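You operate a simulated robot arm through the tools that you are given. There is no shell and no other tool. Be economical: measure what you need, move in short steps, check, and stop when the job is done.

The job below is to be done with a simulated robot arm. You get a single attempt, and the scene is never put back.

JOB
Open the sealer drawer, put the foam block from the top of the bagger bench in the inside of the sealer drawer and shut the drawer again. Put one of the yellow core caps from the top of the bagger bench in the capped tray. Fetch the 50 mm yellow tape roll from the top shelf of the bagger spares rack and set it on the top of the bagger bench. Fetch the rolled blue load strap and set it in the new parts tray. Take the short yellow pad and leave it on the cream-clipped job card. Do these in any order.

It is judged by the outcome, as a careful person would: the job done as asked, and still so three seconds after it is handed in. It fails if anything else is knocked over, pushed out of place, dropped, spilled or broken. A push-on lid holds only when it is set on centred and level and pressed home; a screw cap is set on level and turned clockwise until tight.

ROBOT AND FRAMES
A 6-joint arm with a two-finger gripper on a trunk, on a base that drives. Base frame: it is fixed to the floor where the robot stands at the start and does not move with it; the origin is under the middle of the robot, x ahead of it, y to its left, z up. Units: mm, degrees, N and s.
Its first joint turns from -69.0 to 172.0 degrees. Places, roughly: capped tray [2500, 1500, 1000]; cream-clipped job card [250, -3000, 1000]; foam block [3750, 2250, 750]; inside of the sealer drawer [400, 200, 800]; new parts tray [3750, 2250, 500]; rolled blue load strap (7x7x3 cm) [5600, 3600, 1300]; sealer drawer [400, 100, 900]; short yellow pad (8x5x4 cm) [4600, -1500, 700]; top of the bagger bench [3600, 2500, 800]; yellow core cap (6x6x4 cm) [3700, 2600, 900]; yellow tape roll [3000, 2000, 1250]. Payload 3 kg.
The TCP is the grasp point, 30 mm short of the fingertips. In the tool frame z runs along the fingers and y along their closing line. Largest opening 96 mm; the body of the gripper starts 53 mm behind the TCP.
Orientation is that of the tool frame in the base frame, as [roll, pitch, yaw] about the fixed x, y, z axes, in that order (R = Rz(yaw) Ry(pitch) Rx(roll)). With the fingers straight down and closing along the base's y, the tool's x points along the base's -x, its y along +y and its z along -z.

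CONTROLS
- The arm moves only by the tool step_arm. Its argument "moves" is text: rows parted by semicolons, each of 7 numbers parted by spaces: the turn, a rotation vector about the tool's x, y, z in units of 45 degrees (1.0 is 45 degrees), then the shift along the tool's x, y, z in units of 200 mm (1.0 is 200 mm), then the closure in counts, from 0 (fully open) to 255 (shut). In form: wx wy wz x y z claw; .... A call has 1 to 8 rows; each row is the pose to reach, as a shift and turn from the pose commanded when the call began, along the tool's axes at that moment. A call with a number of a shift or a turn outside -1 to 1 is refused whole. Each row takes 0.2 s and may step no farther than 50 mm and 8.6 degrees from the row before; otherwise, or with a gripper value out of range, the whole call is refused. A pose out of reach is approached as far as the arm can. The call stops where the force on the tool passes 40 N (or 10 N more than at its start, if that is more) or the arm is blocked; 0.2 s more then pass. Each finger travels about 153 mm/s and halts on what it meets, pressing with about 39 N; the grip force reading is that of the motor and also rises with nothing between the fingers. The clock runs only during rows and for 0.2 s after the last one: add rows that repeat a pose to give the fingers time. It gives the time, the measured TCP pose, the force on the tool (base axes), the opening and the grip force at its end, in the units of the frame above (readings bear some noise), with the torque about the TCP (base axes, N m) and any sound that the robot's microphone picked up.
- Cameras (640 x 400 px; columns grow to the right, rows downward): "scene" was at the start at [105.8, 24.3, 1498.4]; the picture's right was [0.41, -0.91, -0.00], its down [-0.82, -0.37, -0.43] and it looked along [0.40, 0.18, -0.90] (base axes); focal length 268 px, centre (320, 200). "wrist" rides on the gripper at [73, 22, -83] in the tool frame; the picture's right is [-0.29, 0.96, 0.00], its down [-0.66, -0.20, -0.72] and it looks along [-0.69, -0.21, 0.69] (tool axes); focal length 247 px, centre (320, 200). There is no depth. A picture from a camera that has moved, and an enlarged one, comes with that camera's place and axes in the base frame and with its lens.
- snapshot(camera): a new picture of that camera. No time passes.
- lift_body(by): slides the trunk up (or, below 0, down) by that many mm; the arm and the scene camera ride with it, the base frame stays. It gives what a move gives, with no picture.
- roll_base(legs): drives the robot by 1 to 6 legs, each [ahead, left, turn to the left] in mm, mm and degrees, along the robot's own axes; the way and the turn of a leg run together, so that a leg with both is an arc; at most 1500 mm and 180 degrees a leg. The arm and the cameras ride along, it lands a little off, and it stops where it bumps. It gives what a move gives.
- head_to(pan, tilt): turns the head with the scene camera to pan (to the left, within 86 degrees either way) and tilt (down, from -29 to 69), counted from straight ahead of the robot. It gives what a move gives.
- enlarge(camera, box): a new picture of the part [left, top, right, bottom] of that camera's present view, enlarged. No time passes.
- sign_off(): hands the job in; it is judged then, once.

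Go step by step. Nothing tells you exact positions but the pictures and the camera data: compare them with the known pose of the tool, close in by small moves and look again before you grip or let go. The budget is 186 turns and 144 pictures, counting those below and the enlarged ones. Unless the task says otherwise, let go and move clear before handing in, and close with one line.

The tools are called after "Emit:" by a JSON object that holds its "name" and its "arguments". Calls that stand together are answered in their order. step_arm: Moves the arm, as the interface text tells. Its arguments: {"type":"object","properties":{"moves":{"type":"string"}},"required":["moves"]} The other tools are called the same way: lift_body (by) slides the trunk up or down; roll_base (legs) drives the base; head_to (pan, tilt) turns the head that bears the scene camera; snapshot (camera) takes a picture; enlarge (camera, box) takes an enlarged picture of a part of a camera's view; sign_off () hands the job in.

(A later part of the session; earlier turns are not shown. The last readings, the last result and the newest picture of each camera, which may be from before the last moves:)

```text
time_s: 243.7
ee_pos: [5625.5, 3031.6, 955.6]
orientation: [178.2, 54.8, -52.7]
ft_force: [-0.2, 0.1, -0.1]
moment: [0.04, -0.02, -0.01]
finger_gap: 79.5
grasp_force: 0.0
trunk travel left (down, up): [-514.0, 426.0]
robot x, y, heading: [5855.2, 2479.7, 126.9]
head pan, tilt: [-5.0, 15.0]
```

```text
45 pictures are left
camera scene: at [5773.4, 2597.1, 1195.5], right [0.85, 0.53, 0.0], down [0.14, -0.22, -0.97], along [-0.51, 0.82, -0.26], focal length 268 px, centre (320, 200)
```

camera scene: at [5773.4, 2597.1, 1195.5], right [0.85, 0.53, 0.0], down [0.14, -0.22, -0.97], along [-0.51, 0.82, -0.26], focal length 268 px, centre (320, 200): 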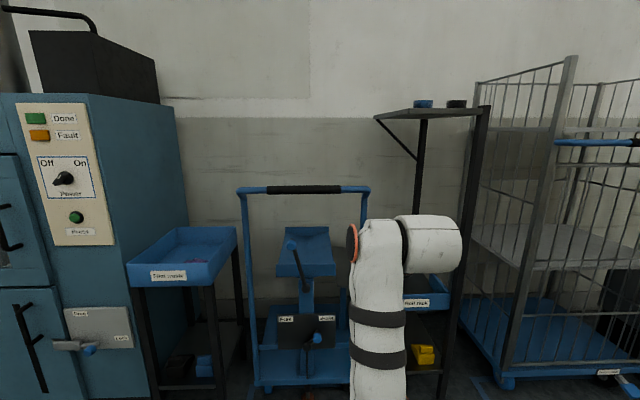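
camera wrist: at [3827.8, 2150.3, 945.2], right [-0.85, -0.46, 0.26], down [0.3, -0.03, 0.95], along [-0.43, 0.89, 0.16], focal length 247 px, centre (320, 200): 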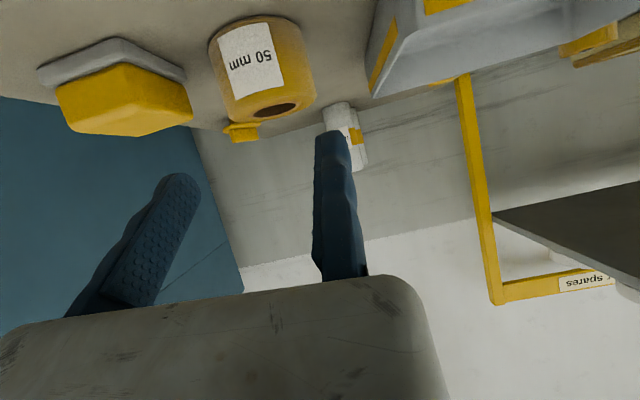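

On the small black stand to the right there's a blue roll and a dark roll on the top shelf at about z=1280. I'll raise the trunk and zoom in.

Emit:
{"name": "lift_body", "arguments": {"by": 400}}

Emit:
{"name": "head_to", "arguments": {"pan": -15, "tilt": 20}}

Emit:
{"name": "enlarge", "arguments": {"camera": "scene", "box": [220, 120, 460, 270]}}

```text
time_s: 247.6
ee_pos: [5625.6, 3031.1, 1354.1]
orientation: [178.2, 54.8, -52.8]
ft_force: [-0.1, -0.6, 0.0]
moment: [0.0, -0.01, -0.01]
finger_gap: 79.7
grasp_force: 0.2
trunk travel left (down, up): [-914.0, 26.0]
robot x, y, heading: [5850.0, 2479.1, 126.9]
head pan, tilt: [-5.0, 15.0]
```

```text
time_s: 248.3
ee_pos: [5625.7, 3032.0, 1354.6]
orientation: [178.3, 54.8, -52.6]
ft_force: [-1.1, -0.1, 0.3]
moment: [-0.03, -0.02, 0.01]
finger_gap: 79.5
grasp_force: 0.0
trunk travel left (down, up): [-914.0, 26.0]
robot x, y, heading: [5851.7, 2480.5, 126.7]
head pan, tilt: [-15.0, 20.0]
```

```text
2.67 times, centred on (340, 195) of scene
camera zoom: at [5788.1, 2604.2, 1587.5], right [0.93, 0.37, 0.0], down [0.13, -0.32, -0.94], along [-0.35, 0.87, -0.34], focal length 714 px, centre (267, 213)
```

zoom: 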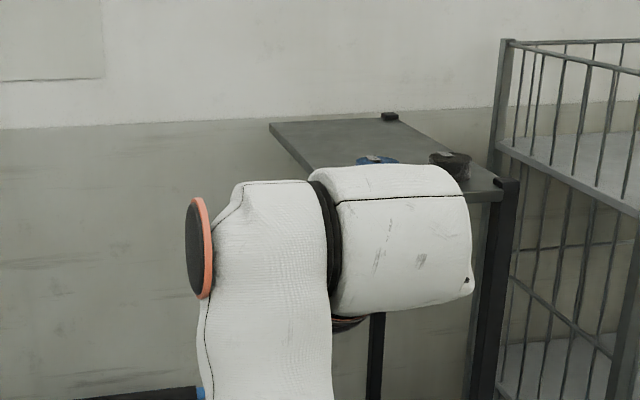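

The strap is behind my wrist from here. I'll shift right 240 mm, which lines up the gripper too, and look again.

Emit:
{"name": "roll_base", "arguments": {"legs": [[0, -240, 0]]}}

Emit:
{"name": "head_to", "arguments": {"pan": 0, "tilt": 20}}

Emit:
{"name": "enlarge", "arguments": {"camera": "scene", "box": [200, 100, 440, 250]}}

Emit:
{"name": "snapshot", "arguments": {"camera": "wrist"}}

```text
time_s: 250.1
ee_pos: [5812.6, 3171.6, 1355.7]
orientation: [178.3, 54.8, -52.5]
ft_force: [0.1, 0.9, 0.2]
moment: [-0.01, -0.03, -0.03]
finger_gap: 79.2
grasp_force: 0.1
trunk travel left (down, up): [-914.0, 26.0]
robot x, y, heading: [6045.1, 2618.7, 127.0]
head pan, tilt: [-15.0, 20.0]
```

```text
time_s: 250.8
ee_pos: [5813.5, 3172.1, 1354.5]
orientation: [178.2, 54.7, -52.6]
ft_force: [1.1, -0.1, 0.0]
moment: [0.04, 0.0, -0.02]
finger_gap: 79.4
grasp_force: 0.0
trunk travel left (down, up): [-914.0, 26.0]
robot x, y, heading: [6040.3, 2621.4, 126.8]
head pan, tilt: [0.0, 20.0]
```

```text
2.67 times, centred on (320, 175) of scene
camera zoom: at [5955.7, 2733.7, 1587.5], right [0.8, 0.6, 0.0], down [0.2, -0.27, -0.94], along [-0.56, 0.75, -0.34], focal length 714 px, centre (320, 267)
```

zoom: 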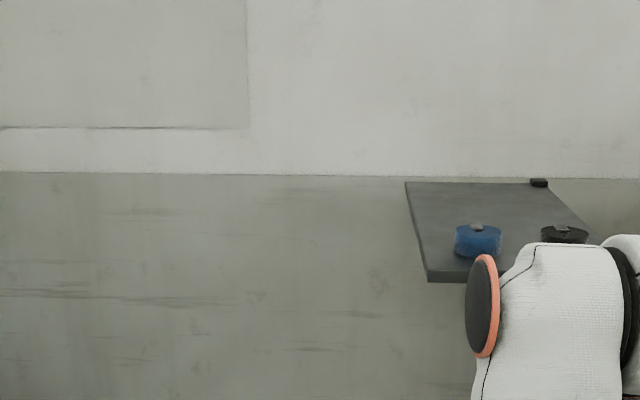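

```text
42 pictures are left
camera wrist: at [5865.2, 3073.1, 1344.7], right [-0.85, -0.47, 0.26], down [0.3, -0.02, 0.95], along [-0.44, 0.88, 0.16], focal length 247 px, centre (320, 200)
```

wrist: 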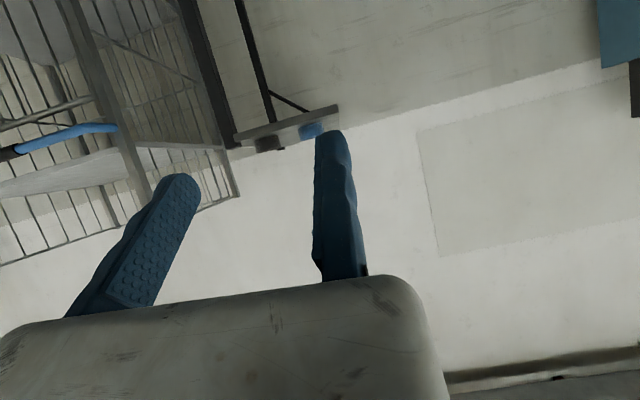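

The strap is near (5545,3672,1276), flat, about 68 mm across, with the dark strap 128 mm to its right. I'll tilt the tool down to 50°, open fully, and move in above it.

Emit:
{"name": "step_arm", "arguments": {"moves": "0 .11 0 0 0 0 0; 0 .22 0 0 0 0 0; 0 .333 0 0 0 0 0; 0 .333 0 0 0 0 0"}}

Emit:
{"name": "roll_base", "arguments": {"legs": [[0, -40, 0], [400, 0, 0]]}}

Emit:
{"name": "snapshot", "arguments": {"camera": "wrist"}}

Emit:
{"name": "snapshot", "arguments": {"camera": "scene"}}

```text
time_s: 251.8
ee_pos: [5812.8, 3171.4, 1354.1]
orientation: [178.7, 39.9, -52.0]
ft_force: [-0.2, 1.2, -0.3]
moment: [-0.01, -0.03, -0.01]
finger_gap: 95.8
grasp_force: 0.0
trunk travel left (down, up): [-914.0, 26.0]
robot x, y, heading: [6041.9, 2616.7, 126.9]
head pan, tilt: [0.0, 20.0]
```

```text
time_s: 254.8
ee_pos: [5602.6, 3520.4, 1355.8]
orientation: [178.7, 39.9, -52.0]
ft_force: [0.1, -0.1, -0.7]
moment: [0.01, 0.01, -0.01]
finger_gap: 95.7
grasp_force: 0.1
trunk travel left (down, up): [-914.0, 26.0]
robot x, y, heading: [5829.0, 2966.5, 126.6]
head pan, tilt: [0.0, 20.0]
```

```text
41 pictures are left
camera wrist: at [5653.9, 3422.4, 1374.2], right [-0.88, -0.42, 0.21], down [0.15, 0.17, 0.97], along [-0.45, 0.89, -0.09], focal length 247 px, centre (320, 200)
```

wrist: 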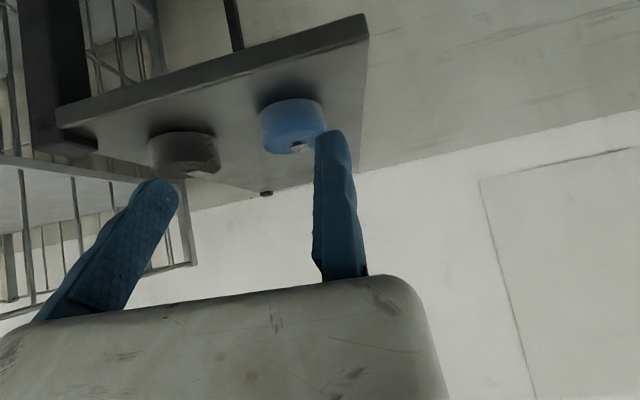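

```text
40 pictures are left
camera scene: at [5744.4, 3081.3, 1587.6], right [0.8, 0.6, 0.0], down [0.2, -0.27, -0.94], along [-0.56, 0.75, -0.34], focal length 268 px, centre (320, 200)
```

scene: 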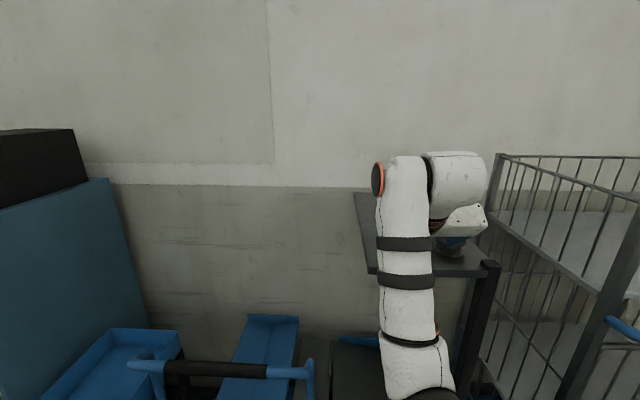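

The strap is between the jaw lines. I'll go forward 95 mm, nudge 8 mm left, and re-measure from closer.

Emit:
{"name": "roll_base", "arguments": {"legs": [[95, 8, 0]]}}

Emit:
{"name": "snapshot", "arguments": {"camera": "wrist"}}

```text
time_s: 255.9
ee_pos: [5540.4, 3589.9, 1357.4]
orientation: [178.7, 40.0, -52.1]
ft_force: [0.6, -0.5, 0.5]
moment: [-0.04, 0.0, 0.04]
finger_gap: 95.9
grasp_force: 0.0
trunk travel left (down, up): [-914.0, 26.0]
robot x, y, heading: [5764.9, 3037.5, 126.6]
head pan, tilt: [0.0, 20.0]
```

```text
39 pictures are left
camera wrist: at [5591.9, 3492.2, 1374.8], right [-0.88, -0.42, 0.21], down [0.15, 0.17, 0.97], along [-0.45, 0.89, -0.09], focal length 247 px, centre (320, 200)
```

wrist: 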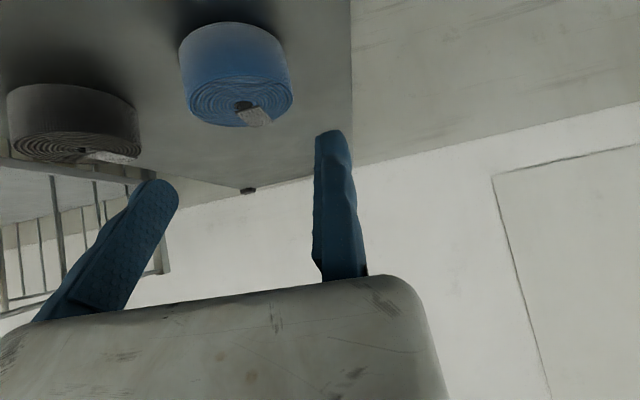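

Using the strap's known width, it's at about (5557,3635,1275). I'll move forward 18 mm and 5 mm left, then descend to z≈1296.

Emit:
{"name": "roll_base", "arguments": {"legs": [[18, 5, 0]]}}

Emit:
{"name": "lift_body", "arguments": {"by": -59}}

Emit:
{"name": "snapshot", "arguments": {"camera": "wrist"}}

```text
time_s: 256.7
ee_pos: [5526.2, 3603.1, 1357.7]
orientation: [178.6, 40.1, -52.2]
ft_force: [0.8, -0.4, 1.1]
moment: [-0.01, 0.02, -0.01]
finger_gap: 96.1
grasp_force: 0.0
trunk travel left (down, up): [-914.0, 26.0]
robot x, y, heading: [5752.1, 3050.3, 126.7]
head pan, tilt: [0.0, 20.0]
```

```text
time_s: 257.7
ee_pos: [5524.1, 3604.6, 1295.3]
orientation: [178.8, 39.8, -52.1]
ft_force: [-0.8, -0.5, 0.4]
moment: [0.03, 0.0, 0.02]
finger_gap: 95.8
grasp_force: 0.0
trunk travel left (down, up): [-855.0, 85.0]
robot x, y, heading: [5749.7, 3048.0, 126.9]
head pan, tilt: [0.0, 20.0]
```

```text
38 pictures are left
camera wrist: at [5575.5, 3505.6, 1314.9], right [-0.88, -0.42, 0.21], down [0.15, 0.17, 0.97], along [-0.45, 0.89, -0.09], focal length 247 px, centre (320, 200)
```

wrist: 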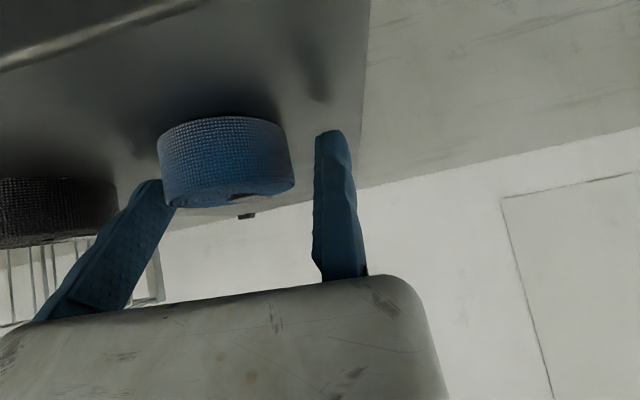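

The strap lies between the jaws and the tips are just above the shelf. I'll close on it, then lift.

Emit:
{"name": "step_arm", "arguments": {"moves": "0 0 0 0 0 0 40; 0 0 0 0 0 0 70; 0 0 0 0 0 0 100; 0 0 0 0 0 0 130; 0 0 0 0 0 0 130"}}

Emit:
{"name": "lift_body", "arguments": {"by": 60}}

Emit:
{"name": "snapshot", "arguments": {"camera": "wrist"}}

```text
time_s: 258.9
ee_pos: [5522.7, 3604.5, 1295.6]
orientation: [178.7, 39.9, -52.1]
ft_force: [-0.4, 0.4, -0.4]
moment: [-0.01, 0.04, -0.01]
finger_gap: 64.5
grasp_force: 38.9
trunk travel left (down, up): [-855.0, 85.0]
robot x, y, heading: [5749.5, 3047.6, 126.9]
head pan, tilt: [0.0, 20.0]
```

```text
time_s: 259.9
ee_pos: [5523.2, 3604.6, 1356.7]
orientation: [178.7, 39.9, -52.1]
ft_force: [0.4, -0.4, 0.1]
moment: [-0.04, 0.03, 0.03]
finger_gap: 64.5
grasp_force: 39.1
trunk travel left (down, up): [-915.0, 25.0]
robot x, y, heading: [5751.4, 3052.3, 126.6]
head pan, tilt: [0.0, 20.0]
```

```text
37 pictures are left
camera wrist: at [5575.3, 3506.0, 1374.8], right [-0.88, -0.42, 0.21], down [0.14, 0.17, 0.97], along [-0.45, 0.89, -0.09], focal length 247 px, centre (320, 200)
```

wrist: 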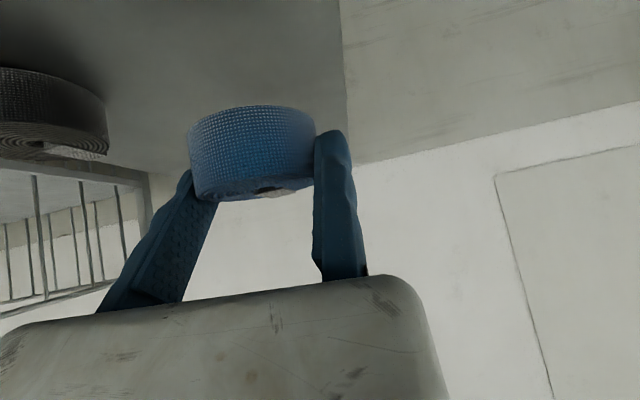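

The strap is held. I'll back out, drive to the bagger bench, and bring the arm lower for the tray on the bottom shelf.

Emit:
{"name": "roll_base", "arguments": {"legs": [[-500, 0, 0], [0, 1200, 0], [0, 1085, 0]]}}

Emit:
{"name": "step_arm", "arguments": {"moves": "0 0 0 .097 0 .164 140; 0 0 0 .194 0 .328 140; 0 0 0 .29 0 .492 140; 0 0 0 .387 0 .655 140; 0 0 0 .387 0 .655 140"}}

Emit:
{"name": "step_arm", "arguments": {"moves": "0 0 0 .097 0 .164 140; 0 0 0 .194 0 .328 140; 0 0 0 .29 0 .492 140; 0 0 0 .387 0 .655 140; 0 0 0 .387 0 .655 140"}}

Emit:
{"name": "lift_body", "arguments": {"by": -300}}

Emit:
{"name": "head_to", "arguments": {"pan": 0, "tilt": 30}}

Emit:
{"name": "snapshot", "arguments": {"camera": "scene"}}

```text
time_s: 273.7
ee_pos: [4005.2, 1839.3, 1355.7]
orientation: [178.5, 40.0, -52.2]
ft_force: [-0.5, -0.6, -0.6]
moment: [-0.01, 0.0, 0.01]
finger_gap: 64.3
grasp_force: 38.6
trunk travel left (down, up): [-915.0, 25.0]
robot x, y, heading: [4231.8, 1287.0, 126.7]
head pan, tilt: [0.0, 20.0]
```

```text
time_s: 274.9
ee_pos: [3987.9, 1856.4, 1205.8]
orientation: [178.8, 39.9, -52.2]
ft_force: [0.2, 1.0, -0.4]
moment: [0.0, 0.03, 0.0]
finger_gap: 64.2
grasp_force: 38.9
trunk travel left (down, up): [-915.0, 25.0]
robot x, y, heading: [4229.6, 1284.8, 126.6]
head pan, tilt: [0.0, 20.0]
```

```text
time_s: 276.1
ee_pos: [3968.0, 1873.0, 1054.7]
orientation: [178.8, 39.9, -52.2]
ft_force: [-0.6, 0.2, 0.0]
moment: [-0.01, 0.0, 0.03]
finger_gap: 64.3
grasp_force: 38.9
trunk travel left (down, up): [-915.0, 25.0]
robot x, y, heading: [4229.7, 1283.4, 126.7]
head pan, tilt: [0.0, 20.0]
```

```text
time_s: 279.1
ee_pos: [3969.0, 1874.6, 754.8]
orientation: [178.8, 39.9, -52.2]
ft_force: [-0.3, 1.2, -1.5]
moment: [-0.06, 0.03, -0.01]
finger_gap: 63.9
grasp_force: 39.2
trunk travel left (down, up): [-615.0, 325.0]
robot x, y, heading: [4231.0, 1284.5, 126.6]
head pan, tilt: [0.0, 20.0]
```

```text
time_s: 279.8
ee_pos: [3967.7, 1873.0, 754.9]
orientation: [178.7, 39.8, -52.3]
ft_force: [0.2, 0.4, -0.1]
moment: [-0.03, -0.02, 0.01]
finger_gap: 64.1
grasp_force: 39.4
trunk travel left (down, up): [-615.0, 325.0]
robot x, y, heading: [4230.1, 1285.1, 126.6]
head pan, tilt: [0.0, 30.0]
```

```text
36 pictures are left
camera scene: at [4147.2, 1397.5, 1272.4], right [0.8, 0.6, 0.0], down [0.3, -0.4, -0.87], along [-0.52, 0.69, -0.5], focal length 268 px, centre (320, 200)
```

scene: 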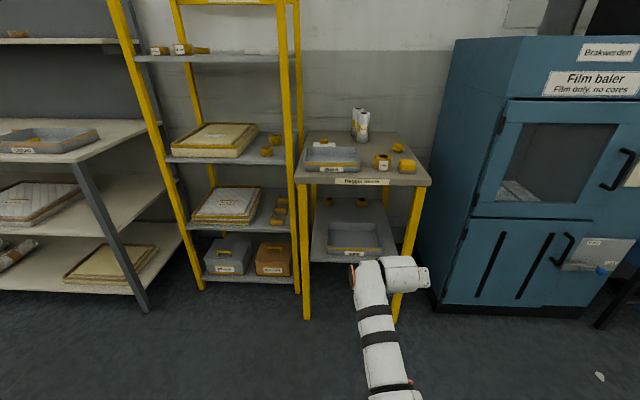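

The "New" tray spans t≈4192–4449, N≈128–357, floor about z=412 on the bottom shelf, between the bench legs. I'll lower to z≈545 and drive in partway.

Emit:
{"name": "lift_body", "arguments": {"by": -205}}

Emit:
{"name": "roll_base", "arguments": {"legs": [[0, 17, 0], [400, 0, 0]]}}

Emit:
{"name": "snapshot", "arguments": {"camera": "wrist"}}

Emit:
{"name": "head_to", "arguments": {"pan": 15, "tilt": 50}}

Emit:
{"name": "snapshot", "arguments": {"camera": "scene"}}

```text
time_s: 282.0
ee_pos: [3968.0, 1873.1, 549.1]
orientation: [178.7, 39.9, -52.2]
ft_force: [0.2, 0.6, -1.5]
moment: [0.01, 0.02, -0.01]
finger_gap: 64.1
grasp_force: 39.1
trunk travel left (down, up): [-410.0, 530.0]
robot x, y, heading: [4233.8, 1287.4, 126.6]
head pan, tilt: [0.0, 30.0]
```

```text
time_s: 284.9
ee_pos: [3719.4, 2186.7, 549.4]
orientation: [178.8, 39.9, -52.5]
ft_force: [0.2, -0.4, -0.7]
moment: [-0.02, 0.02, 0.03]
finger_gap: 64.2
grasp_force: 38.9
trunk travel left (down, up): [-410.0, 530.0]
robot x, y, heading: [3979.8, 1600.0, 126.5]
head pan, tilt: [0.0, 30.0]
```

```text
35 pictures are left
camera wrist: at [3769.7, 2087.6, 568.2], right [-0.89, -0.41, 0.21], down [0.15, 0.17, 0.97], along [-0.44, 0.89, -0.09], focal length 247 px, centre (320, 200)
```

wrist: 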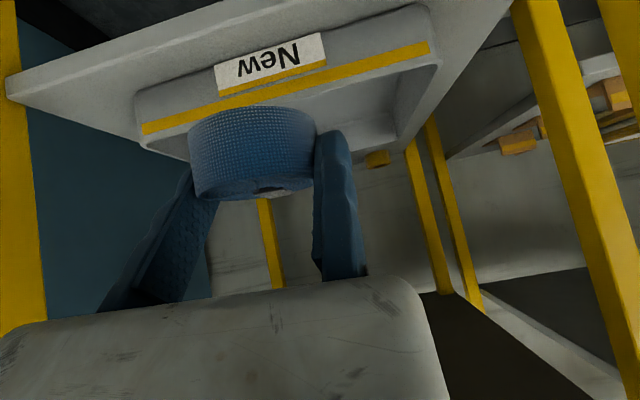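

```text
time_s: 285.7
ee_pos: [3719.0, 2187.0, 549.7]
orientation: [178.7, 39.9, -52.4]
ft_force: [-0.9, -0.7, 0.2]
moment: [0.01, 0.0, 0.0]
finger_gap: 64.1
grasp_force: 38.9
trunk travel left (down, up): [-410.0, 530.0]
robot x, y, heading: [3980.3, 1597.4, 126.6]
head pan, tilt: [15.0, 50.0]
```

```text
34 pictures are left
camera scene: at [3889.3, 1684.6, 1037.9], right [0.62, 0.78, 0.0], down [0.6, -0.48, -0.64], along [-0.5, 0.4, -0.77], focal length 268 px, centre (320, 200)
```

scene: 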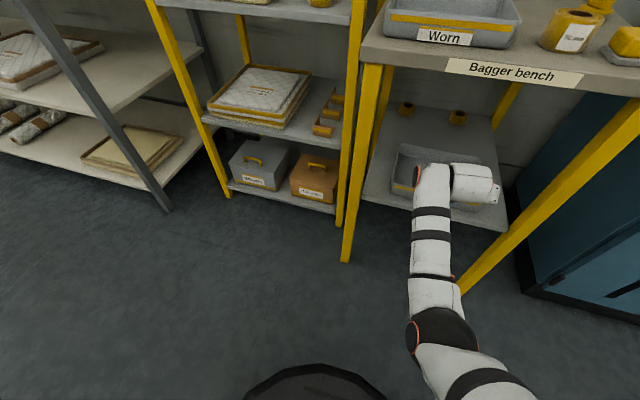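

The "New" label confirms the tray and the strap is lined up with it. I'll go in the last 152 mm under the bench top.

Emit:
{"name": "roll_base", "arguments": {"legs": [[152, 5, 0]]}}

Emit:
{"name": "lift_body", "arguments": {"by": -60}}

Emit:
{"name": "snapshot", "arguments": {"camera": "wrist"}}

```text
time_s: 287.1
ee_pos: [3626.0, 2305.2, 548.7]
orientation: [178.8, 39.8, -52.5]
ft_force: [0.2, -0.1, -0.8]
moment: [-0.04, 0.02, -0.01]
finger_gap: 64.1
grasp_force: 39.0
trunk travel left (down, up): [-410.0, 530.0]
robot x, y, heading: [3883.4, 1715.2, 126.6]
head pan, tilt: [15.0, 50.0]
```

```text
time_s: 288.1
ee_pos: [3626.9, 2304.7, 489.8]
orientation: [178.7, 39.9, -52.5]
ft_force: [-0.7, 0.4, -0.6]
moment: [-0.02, 0.02, 0.02]
finger_gap: 64.0
grasp_force: 38.5
trunk travel left (down, up): [-350.0, 590.0]
robot x, y, heading: [3891.1, 1715.3, 126.3]
head pan, tilt: [15.0, 50.0]
```

```text
33 pictures are left
camera wrist: at [3676.7, 2205.5, 508.4], right [-0.89, -0.41, 0.21], down [0.15, 0.17, 0.97], along [-0.44, 0.89, -0.09], focal length 247 px, centre (320, 200)
```

wrist: 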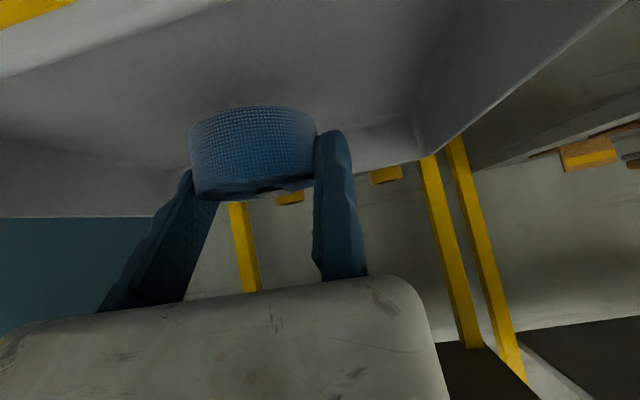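

The strap is inside the tray walls. I'll lower gently until it touches the floor of the tray.

Emit:
{"name": "step_arm", "arguments": {"moves": "0 0 0 .019 0 .023 140; 0 0 0 .039 0 .046 140; 0 0 0 .058 0 .069 140; 0 0 0 .077 0 .092 140; 0 0 0 .096 0 .115 140; 0 0 0 .116 0 .138 140; 0 0 0 .135 0 .161 140; 0 0 0 .148 0 .176 140"}}

```text
time_s: 289.8
ee_pos: [3623.7, 2308.0, 458.2]
orientation: [179.3, 41.7, -52.1]
ft_force: [-2.1, 3.1, 17.4]
moment: [0.41, -0.63, 0.12]
finger_gap: 64.2
grasp_force: 39.6
trunk travel left (down, up): [-350.0, 590.0]
robot x, y, heading: [3888.4, 1714.4, 126.8]
head pan, tilt: [15.0, 50.0]
stopped in row 8: the force on the tool passed its limit at 44 N (the readings are from after the stop); the commanded pose is now the measured one
```

It touched at z≈458. I'll ease up 3 mm, open, then rise.

Emit:
{"name": "step_arm", "arguments": {"moves": "0 0 0 -.01 0 -.012 130; 0 0 0 -.01 0 -.012 80; 0 0 0 -.01 .02 -.012 50; 0 0 0 -.01 .03 -.012 30; 0 0 0 -.01 .03 -.012 25; 0 0 0 -.01 .03 -.012 25"}}

Emit:
{"name": "lift_body", "arguments": {"by": 70}}

Emit:
{"name": "roll_base", "arguments": {"legs": [[-120, 0, 0]]}}

Emit:
{"name": "snapshot", "arguments": {"camera": "wrist"}}

```text
time_s: 291.2
ee_pos: [3619.7, 2302.9, 455.6]
orientation: [178.9, 40.8, -52.5]
ft_force: [0.0, 0.7, 0.3]
moment: [-0.01, -0.01, 0.01]
finger_gap: 86.7
grasp_force: 0.0
trunk travel left (down, up): [-350.0, 590.0]
robot x, y, heading: [3881.5, 1715.7, 126.5]
head pan, tilt: [15.0, 50.0]
```

```text
time_s: 292.3
ee_pos: [3618.6, 2303.1, 525.6]
orientation: [178.8, 40.9, -52.3]
ft_force: [0.0, 0.3, -0.2]
moment: [-0.02, -0.02, 0.01]
finger_gap: 86.8
grasp_force: 0.1
trunk travel left (down, up): [-420.0, 520.0]
robot x, y, heading: [3886.6, 1714.1, 126.5]
head pan, tilt: [15.0, 50.0]
```

```text
time_s: 293.6
ee_pos: [3690.1, 2206.7, 526.3]
orientation: [179.0, 40.8, -52.3]
ft_force: [0.5, -0.4, 0.2]
moment: [-0.04, -0.02, 0.0]
finger_gap: 86.7
grasp_force: 0.0
trunk travel left (down, up): [-420.0, 520.0]
robot x, y, heading: [3956.0, 1617.9, 126.3]
head pan, tilt: [15.0, 50.0]
```

```text
32 pictures are left
camera wrist: at [3741.1, 2107.4, 542.8], right [-0.88, -0.42, 0.21], down [0.15, 0.15, 0.98], along [-0.44, 0.9, -0.07], focal length 247 px, centre (320, 200)
```

wrist: 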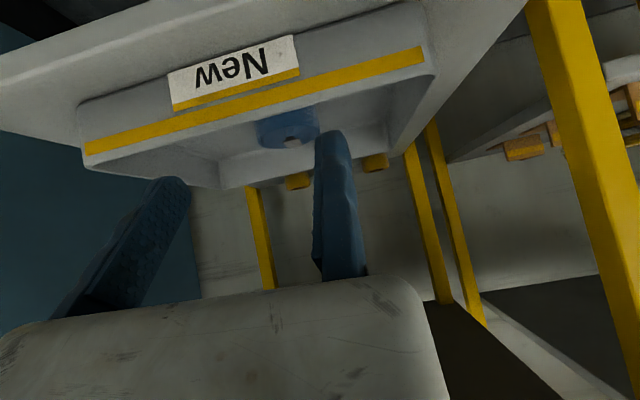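

The strap lies in the "New" tray. For the last item, the yellow pad, I'll back out, raise the trunk, turn around and survey the other side of the aisle.

Emit:
{"name": "roll_base", "arguments": {"legs": [[-560, 0, 0], [0, 0, 90], [0, 0, 90]]}}

Emit:
{"name": "lift_body", "arguments": {"by": 400}}

Emit:
{"name": "head_to", "arguments": {"pan": -20, "tilt": 15}}

Emit:
{"name": "snapshot", "arguments": {"camera": "scene"}}

```text
time_s: 304.4
ee_pos: [4551.0, 582.5, 525.5]
orientation: [178.9, 40.9, 127.4]
ft_force: [-0.5, -0.6, -0.1]
moment: [-0.01, 0.01, -0.02]
finger_gap: 86.8
grasp_force: 0.0
trunk travel left (down, up): [-420.0, 520.0]
robot x, y, heading: [4290.1, 1173.4, -54.0]
head pan, tilt: [15.0, 50.0]
```

```text
time_s: 308.2
ee_pos: [4552.6, 582.9, 926.4]
orientation: [178.9, 40.9, 127.3]
ft_force: [-0.3, 0.2, 0.1]
moment: [0.02, 0.03, -0.03]
finger_gap: 86.4
grasp_force: 0.0
trunk travel left (down, up): [-820.0, 120.0]
robot x, y, heading: [4292.5, 1175.1, -54.0]
head pan, tilt: [15.0, 50.0]
```

```text
time_s: 309.2
ee_pos: [4551.6, 581.8, 926.0]
orientation: [178.8, 40.9, 127.3]
ft_force: [0.2, -0.6, 0.7]
moment: [-0.04, 0.01, 0.0]
finger_gap: 86.4
grasp_force: 0.0
trunk travel left (down, up): [-820.0, 120.0]
robot x, y, heading: [4287.6, 1171.6, -54.1]
head pan, tilt: [-20.0, 15.0]
```

```text
31 pictures are left
camera scene: at [4343.2, 1041.6, 1501.5], right [-0.96, -0.28, 0.0], down [-0.07, 0.25, -0.97], along [0.27, -0.93, -0.26], focal length 268 px, centre (320, 200)
```

scene: 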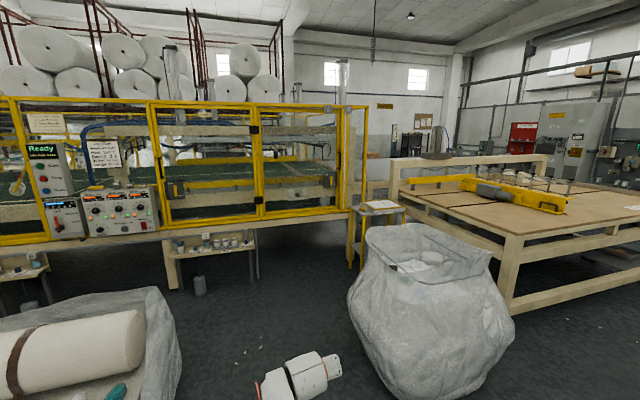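

The given spot projects onto the small yellow stand beside the machine. I'll zoom there.

Emit:
{"name": "enlarge", "arguments": {"camera": "scene", "box": [330, 180, 430, 260]}}

Emit:
{"name": "enlarge", "arguments": {"camera": "scene", "box": [160, 220, 280, 300]}}

```text
5.00 times, centred on (380, 220) of scene
camera zoom: at [4343.2, 1041.6, 1501.5], right [-0.96, -0.28, 0.0], down [-0.07, 0.25, -0.97], along [0.27, -0.93, -0.26], focal length 1339 px, centre (20, 100)
```

zoom: 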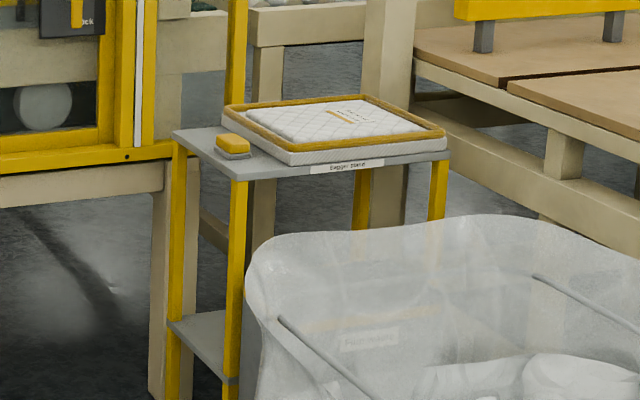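

```text
5.00 times, centred on (220, 260) of scene
camera zoom: at [4343.2, 1041.6, 1501.5], right [-0.96, -0.28, 0.0], down [-0.07, 0.25, -0.97], along [0.27, -0.93, -0.26], focal length 1339 px, centre (820, -100)
```

zoom: 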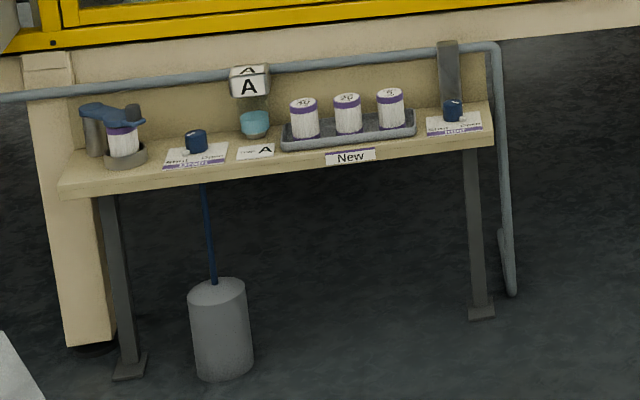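

The yellow pad sits on the small bagger stand near (4650,-1535,720), close to the stand's left edge, with the big sack in front of it. I'll make the tool vertical, then pass between sack and pallet and come in diagonally.

Emit:
{"name": "step_arm", "arguments": {"moves": "0 .15 0 .11 0 -.039 80; 0 .3 0 .22 0 -.078 80; 0 .45 0 .33 0 -.117 80; 0 .6 0 .44 0 -.155 80; 0 .75 0 .55 0 -.194 80; 0 .909 0 .66 0 -.233 80; 0 .909 0 .66 0 -.233 80"}}

Emit:
{"name": "roll_base", "arguments": {"legs": [[0, -258, 0], [1430, 0, 0], [0, 0, -45]]}}

Emit:
{"name": "head_to", "arguments": {"pan": 0, "tilt": 25}}

Emit:
{"name": "snapshot", "arguments": {"camera": "scene"}}

```text
time_s: 310.8
ee_pos: [4472.4, 685.6, 875.0]
orientation: [179.2, -0.1, 128.0]
ft_force: [1.1, 0.6, 0.3]
moment: [0.02, -0.01, -0.02]
finger_gap: 65.7
grasp_force: 0.1
trunk travel left (down, up): [-820.0, 120.0]
robot x, y, heading: [4288.4, 1166.9, -53.7]
head pan, tilt: [-20.0, 15.0]
```

```text
time_s: 321.4
ee_pos: [4670.7, -599.0, 876.4]
orientation: [179.3, 0.0, 81.0]
ft_force: [0.4, 0.8, -0.5]
moment: [0.01, 0.01, 0.0]
finger_gap: 65.7
grasp_force: 0.0
trunk travel left (down, up): [-820.0, 120.0]
robot x, y, heading: [4902.6, -130.1, -100.7]
head pan, tilt: [-20.0, 15.0]
```

```text
time_s: 322.2
ee_pos: [4669.8, -599.4, 874.2]
orientation: [179.3, 0.1, 81.1]
ft_force: [0.1, 0.3, 0.4]
moment: [0.0, -0.02, 0.0]
finger_gap: 65.8
grasp_force: 0.0
trunk travel left (down, up): [-820.0, 120.0]
robot x, y, heading: [4897.5, -128.8, -100.5]
head pan, tilt: [0.0, 25.0]
```

```text
28 pictures are left
camera scene: at [4872.3, -272.1, 1485.4], right [-0.98, 0.19, 0.0], down [0.08, 0.41, -0.91], along [-0.17, -0.89, -0.42], focal length 268 px, centre (320, 200)
```

scene: 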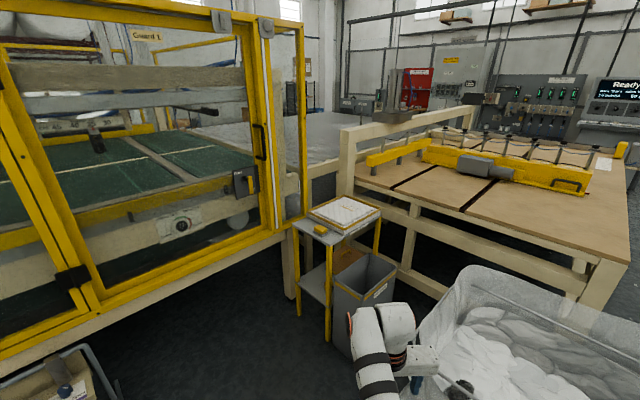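

The pad is at about (4642,-1490,735), with a bin near the stand and the sack to my right. I'll strafe left away from the sack first, then advance and look from the wrist.

Emit:
{"name": "roll_base", "arguments": {"legs": [[0, 135, 0], [760, 0, 0]]}}

Emit:
{"name": "snapshot", "arguments": {"camera": "wrist"}}

```text
time_s: 327.2
ee_pos: [4676.6, -1366.0, 875.5]
orientation: [179.2, 0.0, 82.0]
ft_force: [-0.6, 0.1, -0.4]
moment: [0.0, 0.02, -0.03]
finger_gap: 65.6
grasp_force: 0.0
trunk travel left (down, up): [-820.0, 120.0]
robot x, y, heading: [4894.2, -900.6, -99.9]
head pan, tilt: [0.0, 25.0]
```

```text
27 pictures are left
camera wrist: at [4707.4, -1295.7, 960.2], right [0.91, -0.42, 0.01], down [-0.3, -0.62, 0.72], along [-0.3, -0.66, -0.69], focal length 247 px, centre (320, 200)
```

wrist: 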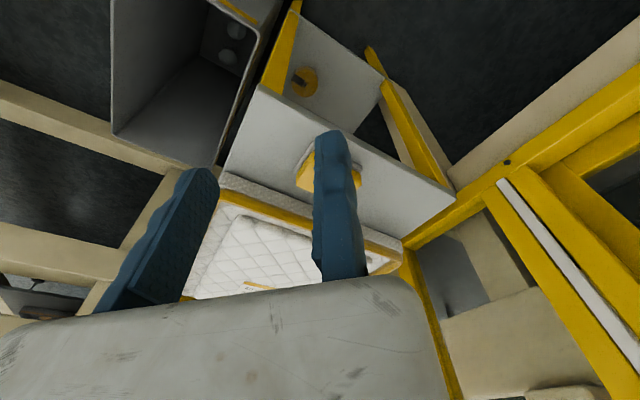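

The pad is partly behind the fixed finger. I'll enlarge to get its edges.

Emit:
{"name": "enlarge", "arguments": {"camera": "wrist", "box": [230, 70, 430, 220]}}

```text
2.67 times, centred on (330, 145) of wrist
camera zoom: at [4707.4, -1295.7, 960.2], right [0.91, -0.42, 0.01], down [-0.3, -0.62, 0.72], along [-0.3, -0.66, -0.69], focal length 659 px, centre (293, 347)
```

zoom: 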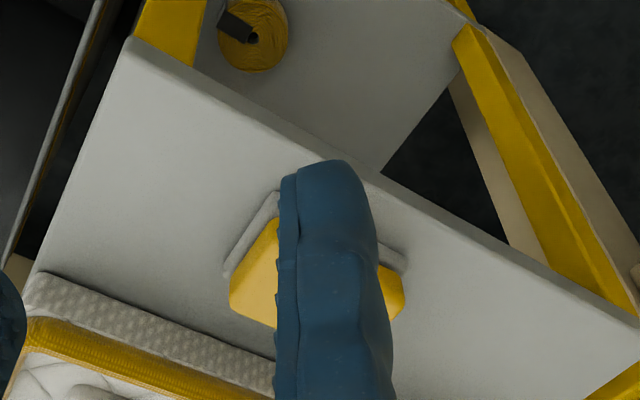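

The pad is about 73 mm long along −40°, so I'll turn the fingers 57° to close across its short side, then look again.

Emit:
{"name": "step_arm", "arguments": {"moves": "0 0 -.17 0 0 0 80; 0 0 -.34 0 0 0 80; 0 0 -.5 0 0 0 80; 0 0 -.67 0 0 0 80; 0 0 -.84 0 0 0 80; 0 0 -1 0 0 0 80"}}

Emit:
{"name": "step_arm", "arguments": {"moves": "0 0 -.14 0 0 0 80; 0 0 -.27 0 0 0 80; 0 0 -.27 0 0 0 80"}}

Emit:
{"name": "snapshot", "arguments": {"camera": "wrist"}}

```text
time_s: 328.6
ee_pos: [4674.8, -1366.5, 876.6]
orientation: [179.4, 0.6, 127.2]
ft_force: [-0.4, -0.5, -1.6]
moment: [0.03, -0.01, 0.01]
finger_gap: 66.2
grasp_force: 0.0
trunk travel left (down, up): [-820.0, 120.0]
robot x, y, heading: [4898.3, -895.5, -100.0]
head pan, tilt: [0.0, 25.0]
```

```text
time_s: 329.4
ee_pos: [4676.7, -1365.4, 876.3]
orientation: [179.6, 0.7, 139.3]
ft_force: [0.4, -0.2, 0.4]
moment: [0.02, 0.01, 0.01]
finger_gap: 65.7
grasp_force: 0.1
trunk travel left (down, up): [-820.0, 120.0]
robot x, y, heading: [4896.9, -893.3, -100.0]
head pan, tilt: [0.0, 25.0]
```

```text
25 pictures are left
camera wrist: at [4634.1, -1300.2, 959.2], right [0.85, 0.53, 0.01], down [0.36, -0.58, 0.73], along [0.39, -0.61, -0.68], focal length 247 px, centre (320, 200)
```

wrist: 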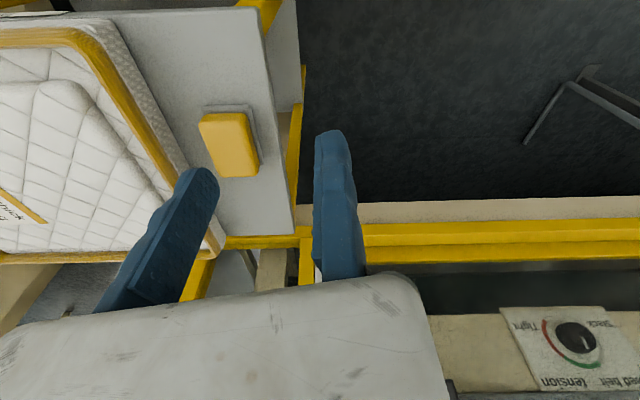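

Clear view now: the pad is aligned with the stand (long axis about −54°), centred near (4633,−1471), with room on both sides. I'll trim the rotation, roll in 88 mm and lower partway.

Emit:
{"name": "step_arm", "arguments": {"moves": "0 0 .15 0 0 0 60; 0 0 .296 0 0 0 60; 0 0 .296 0 0 0 60"}}

Emit:
{"name": "roll_base", "arguments": {"legs": [[88, 0, 0]]}}

Emit:
{"name": "lift_body", "arguments": {"by": -75}}

Emit:
{"name": "snapshot", "arguments": {"camera": "wrist"}}

```text
time_s: 330.2
ee_pos: [4676.3, -1366.8, 874.6]
orientation: [179.3, 0.6, 125.7]
ft_force: [-0.1, -0.4, 0.2]
moment: [0.0, 0.02, 0.02]
finger_gap: 73.4
grasp_force: 0.1
trunk travel left (down, up): [-820.0, 120.0]
robot x, y, heading: [4898.6, -894.9, -100.0]
head pan, tilt: [0.0, 25.0]
```

```text
time_s: 331.3
ee_pos: [4661.1, -1452.4, 875.1]
orientation: [179.4, 0.5, 125.9]
ft_force: [0.0, -0.5, 0.9]
moment: [0.01, 0.0, 0.02]
finger_gap: 73.5
grasp_force: 0.0
trunk travel left (down, up): [-820.0, 120.0]
robot x, y, heading: [4885.9, -980.0, -99.7]
head pan, tilt: [0.0, 25.0]
```

```text
time_s: 332.4
ee_pos: [4660.4, -1450.9, 799.7]
orientation: [179.4, 0.6, 126.0]
ft_force: [0.8, 0.1, -0.1]
moment: [0.03, 0.03, 0.01]
finger_gap: 73.5
grasp_force: 0.1
trunk travel left (down, up): [-745.0, 195.0]
robot x, y, heading: [4885.9, -981.1, -99.6]
head pan, tilt: [0.0, 25.0]
```

```text
24 pictures are left
camera wrist: at [4635.7, -1378.6, 883.9], right [0.95, 0.32, 0.01], down [0.21, -0.65, 0.73], along [0.24, -0.69, -0.69], focal length 247 px, centre (320, 200)
```

wrist: 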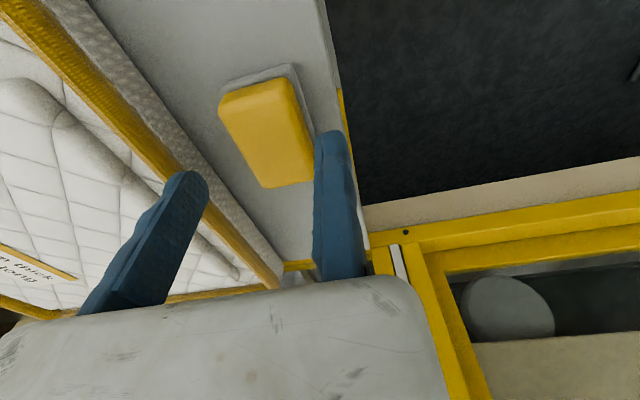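

The pad's top is at z≈748 and centred 32 mm inside the fixed jaw. I'll shift 4 mm outward, descend to z≈745 and close.

Emit:
{"name": "step_arm", "arguments": {"moves": "0 0 0 0 .02 .1 60; 0 0 0 0 .02 .2 60; 0 0 0 0 .02 .275 60; 0 0 0 0 .02 .275 60; 0 0 0 0 .02 .275 100; 0 0 0 0 .02 .275 140; 0 0 0 0 .02 .275 180; 0 0 0 0 .02 .275 180"}}

Emit:
{"name": "snapshot", "arguments": {"camera": "wrist"}}

```text
time_s: 333.7
ee_pos: [4662.8, -1450.6, 749.7]
orientation: [-179.8, 0.9, 125.7]
ft_force: [0.2, 6.2, 12.3]
moment: [0.34, 0.02, 0.03]
finger_gap: 47.7
grasp_force: 4.2
trunk travel left (down, up): [-745.0, 195.0]
robot x, y, heading: [4882.7, -979.8, -100.1]
head pan, tilt: [0.0, 25.0]
stopped in row 6: the force on the tool passed its limit at 41 N (the readings are from after the stop); the commanded pose is now the measured one
```

```text
23 pictures are left
camera wrist: at [4637.8, -1376.1, 833.4], right [0.95, 0.32, 0.0], down [0.22, -0.64, 0.73], along [0.24, -0.7, -0.68], focal length 247 px, centre (320, 200)
```

wrist: 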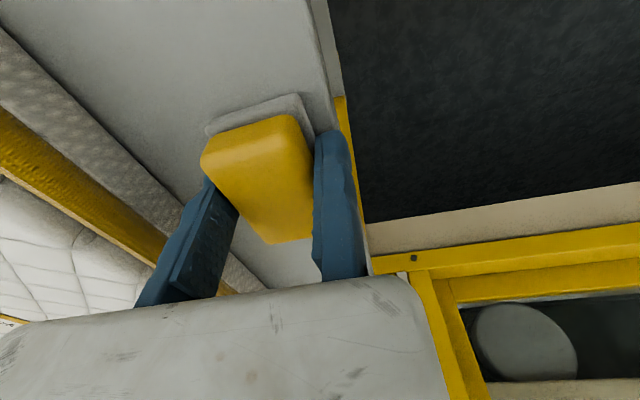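

The fingers are at the pad's sides with the tips resting lightly. I'll ease up 2 mm, finish closing, and lift a little to see what comes along.

Emit:
{"name": "step_arm", "arguments": {"moves": "0 0 0 0 0 -.01 140; 0 0 0 0 0 -.01 170; 0 0 0 0 0 -.01 190; 0 0 0 0 0 -.01 190; 0 0 0 0 0 -.08 190; 0 0 0 0 0 -.15 190"}}

Emit:
{"name": "snapshot", "arguments": {"camera": "wrist"}}

```text
time_s: 335.1
ee_pos: [4662.8, -1451.4, 778.2]
orientation: [-179.9, 0.9, 125.8]
ft_force: [0.1, 0.5, -1.3]
moment: [0.03, 0.01, 0.04]
finger_gap: 47.1
grasp_force: 38.8
trunk travel left (down, up): [-745.0, 195.0]
robot x, y, heading: [4882.0, -981.1, -100.2]
head pan, tilt: [0.0, 25.0]
```

```text
22 pictures are left
camera wrist: at [4637.0, -1377.3, 861.1], right [0.95, 0.32, 0.0], down [0.22, -0.65, 0.73], along [0.24, -0.69, -0.68], focal length 247 px, centre (320, 200)
```

wrist: 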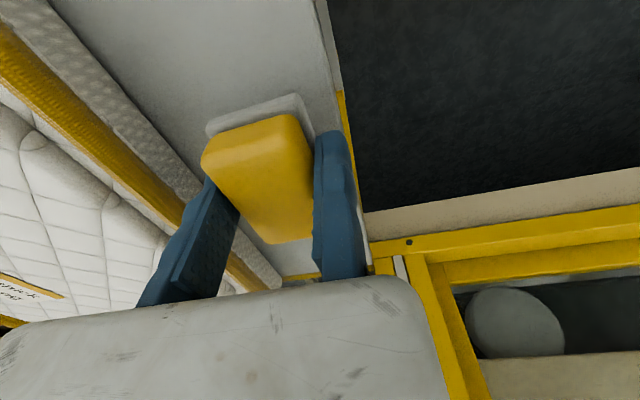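

The pad came up whole. I'll raise the trunk fully, reverse out between sack and pallet, and drive down the aisle toward the job card.

Emit:
{"name": "lift_body", "arguments": {"by": 190}}

Emit:
{"name": "roll_base", "arguments": {"legs": [[-840, 70, 0], [-959, -992, 0], [0, 0, -44], [1500, 0, 0], [1500, 0, 0], [1200, 0, 0]]}}

Emit:
{"name": "head_to", "arguments": {"pan": 40, "tilt": 15}}

Emit:
{"name": "snapshot", "arguments": {"camera": "scene"}}

```text
time_s: 337.2
ee_pos: [4662.2, -1451.2, 968.4]
orientation: [180.0, 0.8, 125.8]
ft_force: [0.1, 0.1, -0.6]
moment: [0.01, -0.01, -0.03]
finger_gap: 46.8
grasp_force: 38.4
trunk travel left (down, up): [-935.0, 5.0]
robot x, y, heading: [4883.9, -980.1, -99.9]
head pan, tilt: [0.0, 25.0]
```

```text
time_s: 369.7
ee_pos: [575.1, -1995.0, 967.7]
orientation: [-179.9, 0.8, 86.8]
ft_force: [-0.3, 0.1, -1.3]
moment: [-0.03, 0.02, -0.02]
finger_gap: 46.9
grasp_force: 38.8
trunk travel left (down, up): [-935.0, 5.0]
robot x, y, heading: [1040.4, -1766.6, -138.9]
head pan, tilt: [0.0, 25.0]
```

```text
time_s: 370.8
ee_pos: [576.6, -1995.5, 967.6]
orientation: [-179.9, 0.7, 86.9]
ft_force: [-0.4, 0.8, -0.7]
moment: [0.01, -0.02, 0.02]
finger_gap: 47.0
grasp_force: 39.3
trunk travel left (down, up): [-935.0, 5.0]
robot x, y, heading: [1046.1, -1768.8, -138.8]
head pan, tilt: [40.0, 15.0]
```

```text
21 pictures are left
camera scene: at [990.8, -1894.4, 1616.6], right [-0.99, 0.16, 0.0], down [0.04, 0.26, -0.97], along [-0.15, -0.95, -0.26], focal length 268 px, centre (320, 200)
```

scene: 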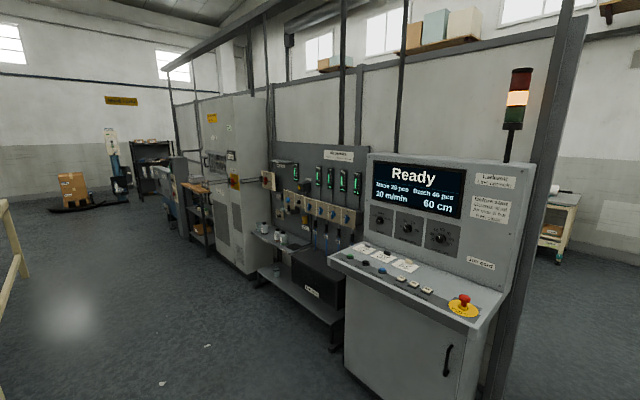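

The control console is right here with job cards on its desk. I'll zoom in on the cards.

Emit:
{"name": "enlarge", "arguments": {"camera": "scene", "box": [320, 225, 500, 335]}}

```text
3.56 times, centred on (410, 280) of scene
camera zoom: at [990.8, -1894.4, 1616.6], right [-0.99, 0.16, 0.0], down [0.04, 0.26, -0.97], along [-0.15, -0.95, -0.26], focal length 952 px, centre (0, -84)
```

zoom: 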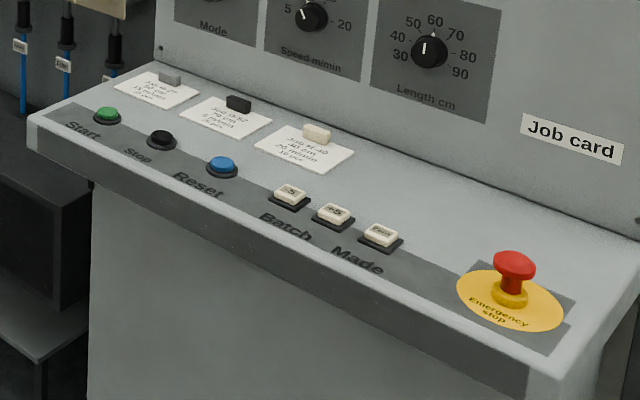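

The cream clip is on the third card, nearest the batch buttons; the card is about 95×75 mm and lies along the console's front edge. I'll square up to the console and come closer.

Emit:
{"name": "roll_base", "arguments": {"legs": [[0, 0, -5.2], [300, 0, 0], [0, 735, 0], [150, 0, 0]]}}

Emit:
{"name": "step_arm", "arguments": {"moves": "0 0 -.17 0 0 0 190; 0 0 -.34 0 0 0 190; 0 0 -.5 0 0 0 190; 0 0 -.67 0 0 0 190; 0 0 -.83 0 0 0 190; 0 0 -.98 0 0 0 190"}}

Emit:
{"name": "head_to", "arguments": {"pan": 0, "tilt": 40}}

Emit:
{"name": "snapshot", "arguments": {"camera": "scene"}}

Emit:
{"name": "snapshot", "arguments": {"camera": "wrist"}}

```text
time_s: 377.9
ee_pos: [628.5, -2798.9, 968.2]
orientation: [-179.9, 0.9, 81.5]
ft_force: [-0.6, -0.5, -1.5]
moment: [-0.06, -0.01, 0.01]
finger_gap: 46.9
grasp_force: 38.9
trunk travel left (down, up): [-935.0, 5.0]
robot x, y, heading: [1112.8, -2618.1, -144.3]
head pan, tilt: [40.0, 15.0]
```

```text
time_s: 379.2
ee_pos: [627.4, -2800.9, 967.3]
orientation: [-179.3, 0.6, 125.7]
ft_force: [-0.5, -1.2, -0.1]
moment: [-0.02, -0.01, 0.02]
finger_gap: 46.6
grasp_force: 38.9
trunk travel left (down, up): [-935.0, 5.0]
robot x, y, heading: [1116.7, -2616.3, -144.2]
head pan, tilt: [40.0, 15.0]
```

```text
time_s: 380.3
ee_pos: [626.8, -2800.3, 966.9]
orientation: [-179.3, 0.5, 125.6]
ft_force: [-0.3, 0.8, -0.4]
moment: [-0.01, -0.01, 0.0]
finger_gap: 47.0
grasp_force: 39.3
trunk travel left (down, up): [-935.0, 5.0]
robot x, y, heading: [1117.0, -2621.0, -144.3]
head pan, tilt: [0.0, 40.0]
```

```text
19 pictures are left
camera scene: at [1003.6, -2697.9, 1577.1], right [-0.58, 0.81, 0.0], down [0.52, 0.38, -0.77], along [-0.62, -0.45, -0.64], focal length 268 px, centre (320, 200)
```

scene: 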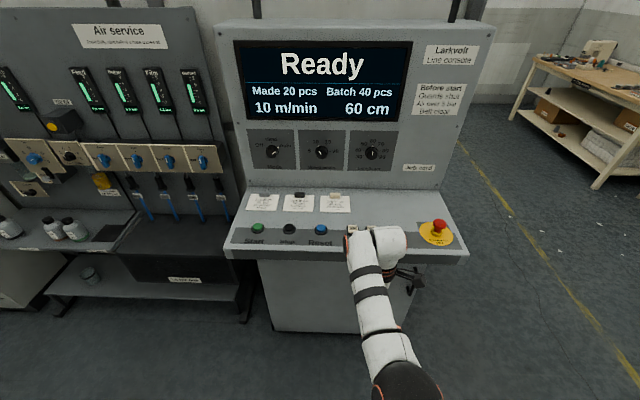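

```text
18 pictures are left
camera wrist: at [602.6, -2725.9, 1050.9], right [0.95, 0.32, -0.01], down [0.22, -0.64, 0.73], along [0.23, -0.7, -0.68], focal length 247 px, centre (320, 200)
```

wrist: 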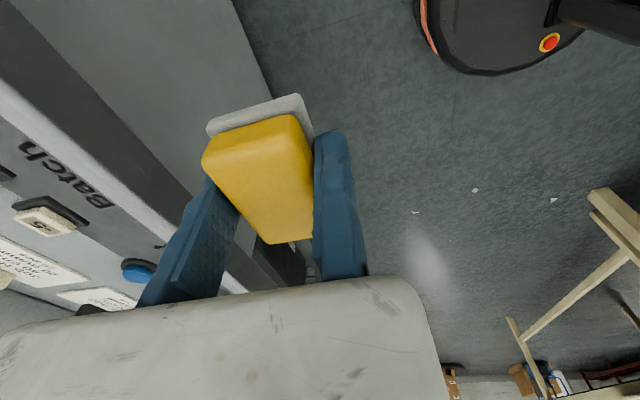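

Two views put the cream-clipped card at about (318,-3130) with the desk at z≈883. I'll extend the arm 60 mm, shift left 85 mm and move ahead in two steps.

Emit:
{"name": "step_arm", "arguments": {"moves": "0 0 0 0 -.15 0 190; 0 0 0 0 -.3 0 190; 0 0 0 0 -.3 0 190"}}

Emit:
{"name": "roll_base", "arguments": {"legs": [[0, 85, 0], [240, 0, 0]]}}

Emit:
{"name": "snapshot", "arguments": {"camera": "wrist"}}

Emit:
{"name": "enlarge", "arguments": {"camera": "scene", "box": [210, 150, 450, 300]}}

```text
time_s: 381.1
ee_pos: [578.4, -2834.6, 968.5]
orientation: [-179.2, 0.6, 125.5]
ft_force: [-0.1, -0.2, 0.4]
moment: [0.01, -0.01, -0.02]
finger_gap: 47.3
grasp_force: 39.2
trunk travel left (down, up): [-935.0, 5.0]
robot x, y, heading: [1113.1, -2618.1, -144.1]
head pan, tilt: [0.0, 40.0]
```

```text
time_s: 383.6
ee_pos: [433.9, -3042.2, 967.4]
orientation: [-179.4, 0.7, 125.4]
ft_force: [-0.6, 0.7, -1.0]
moment: [-0.01, 0.0, -0.01]
finger_gap: 46.9
grasp_force: 38.6
trunk travel left (down, up): [-935.0, 5.0]
robot x, y, heading: [970.6, -2830.6, -144.5]
head pan, tilt: [0.0, 40.0]
```

```text
17 pictures are left
camera wrist: at [410.9, -2967.2, 1051.9], right [0.95, 0.31, -0.01], down [0.22, -0.65, 0.73], along [0.23, -0.7, -0.68], focal length 247 px, centre (320, 200)
```

wrist: 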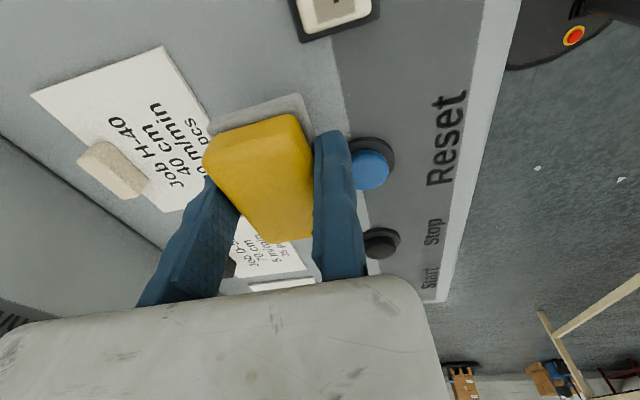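

```text
2.67 times, centred on (330, 225) of scene
camera zoom: at [860.7, -2906.3, 1577.2], right [-0.58, 0.81, 0.0], down [0.52, 0.37, -0.77], along [-0.62, -0.45, -0.64], focal length 714 px, centre (293, 133)
```

zoom: 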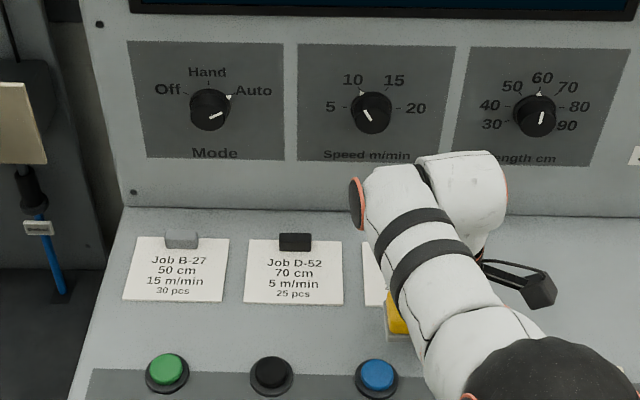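

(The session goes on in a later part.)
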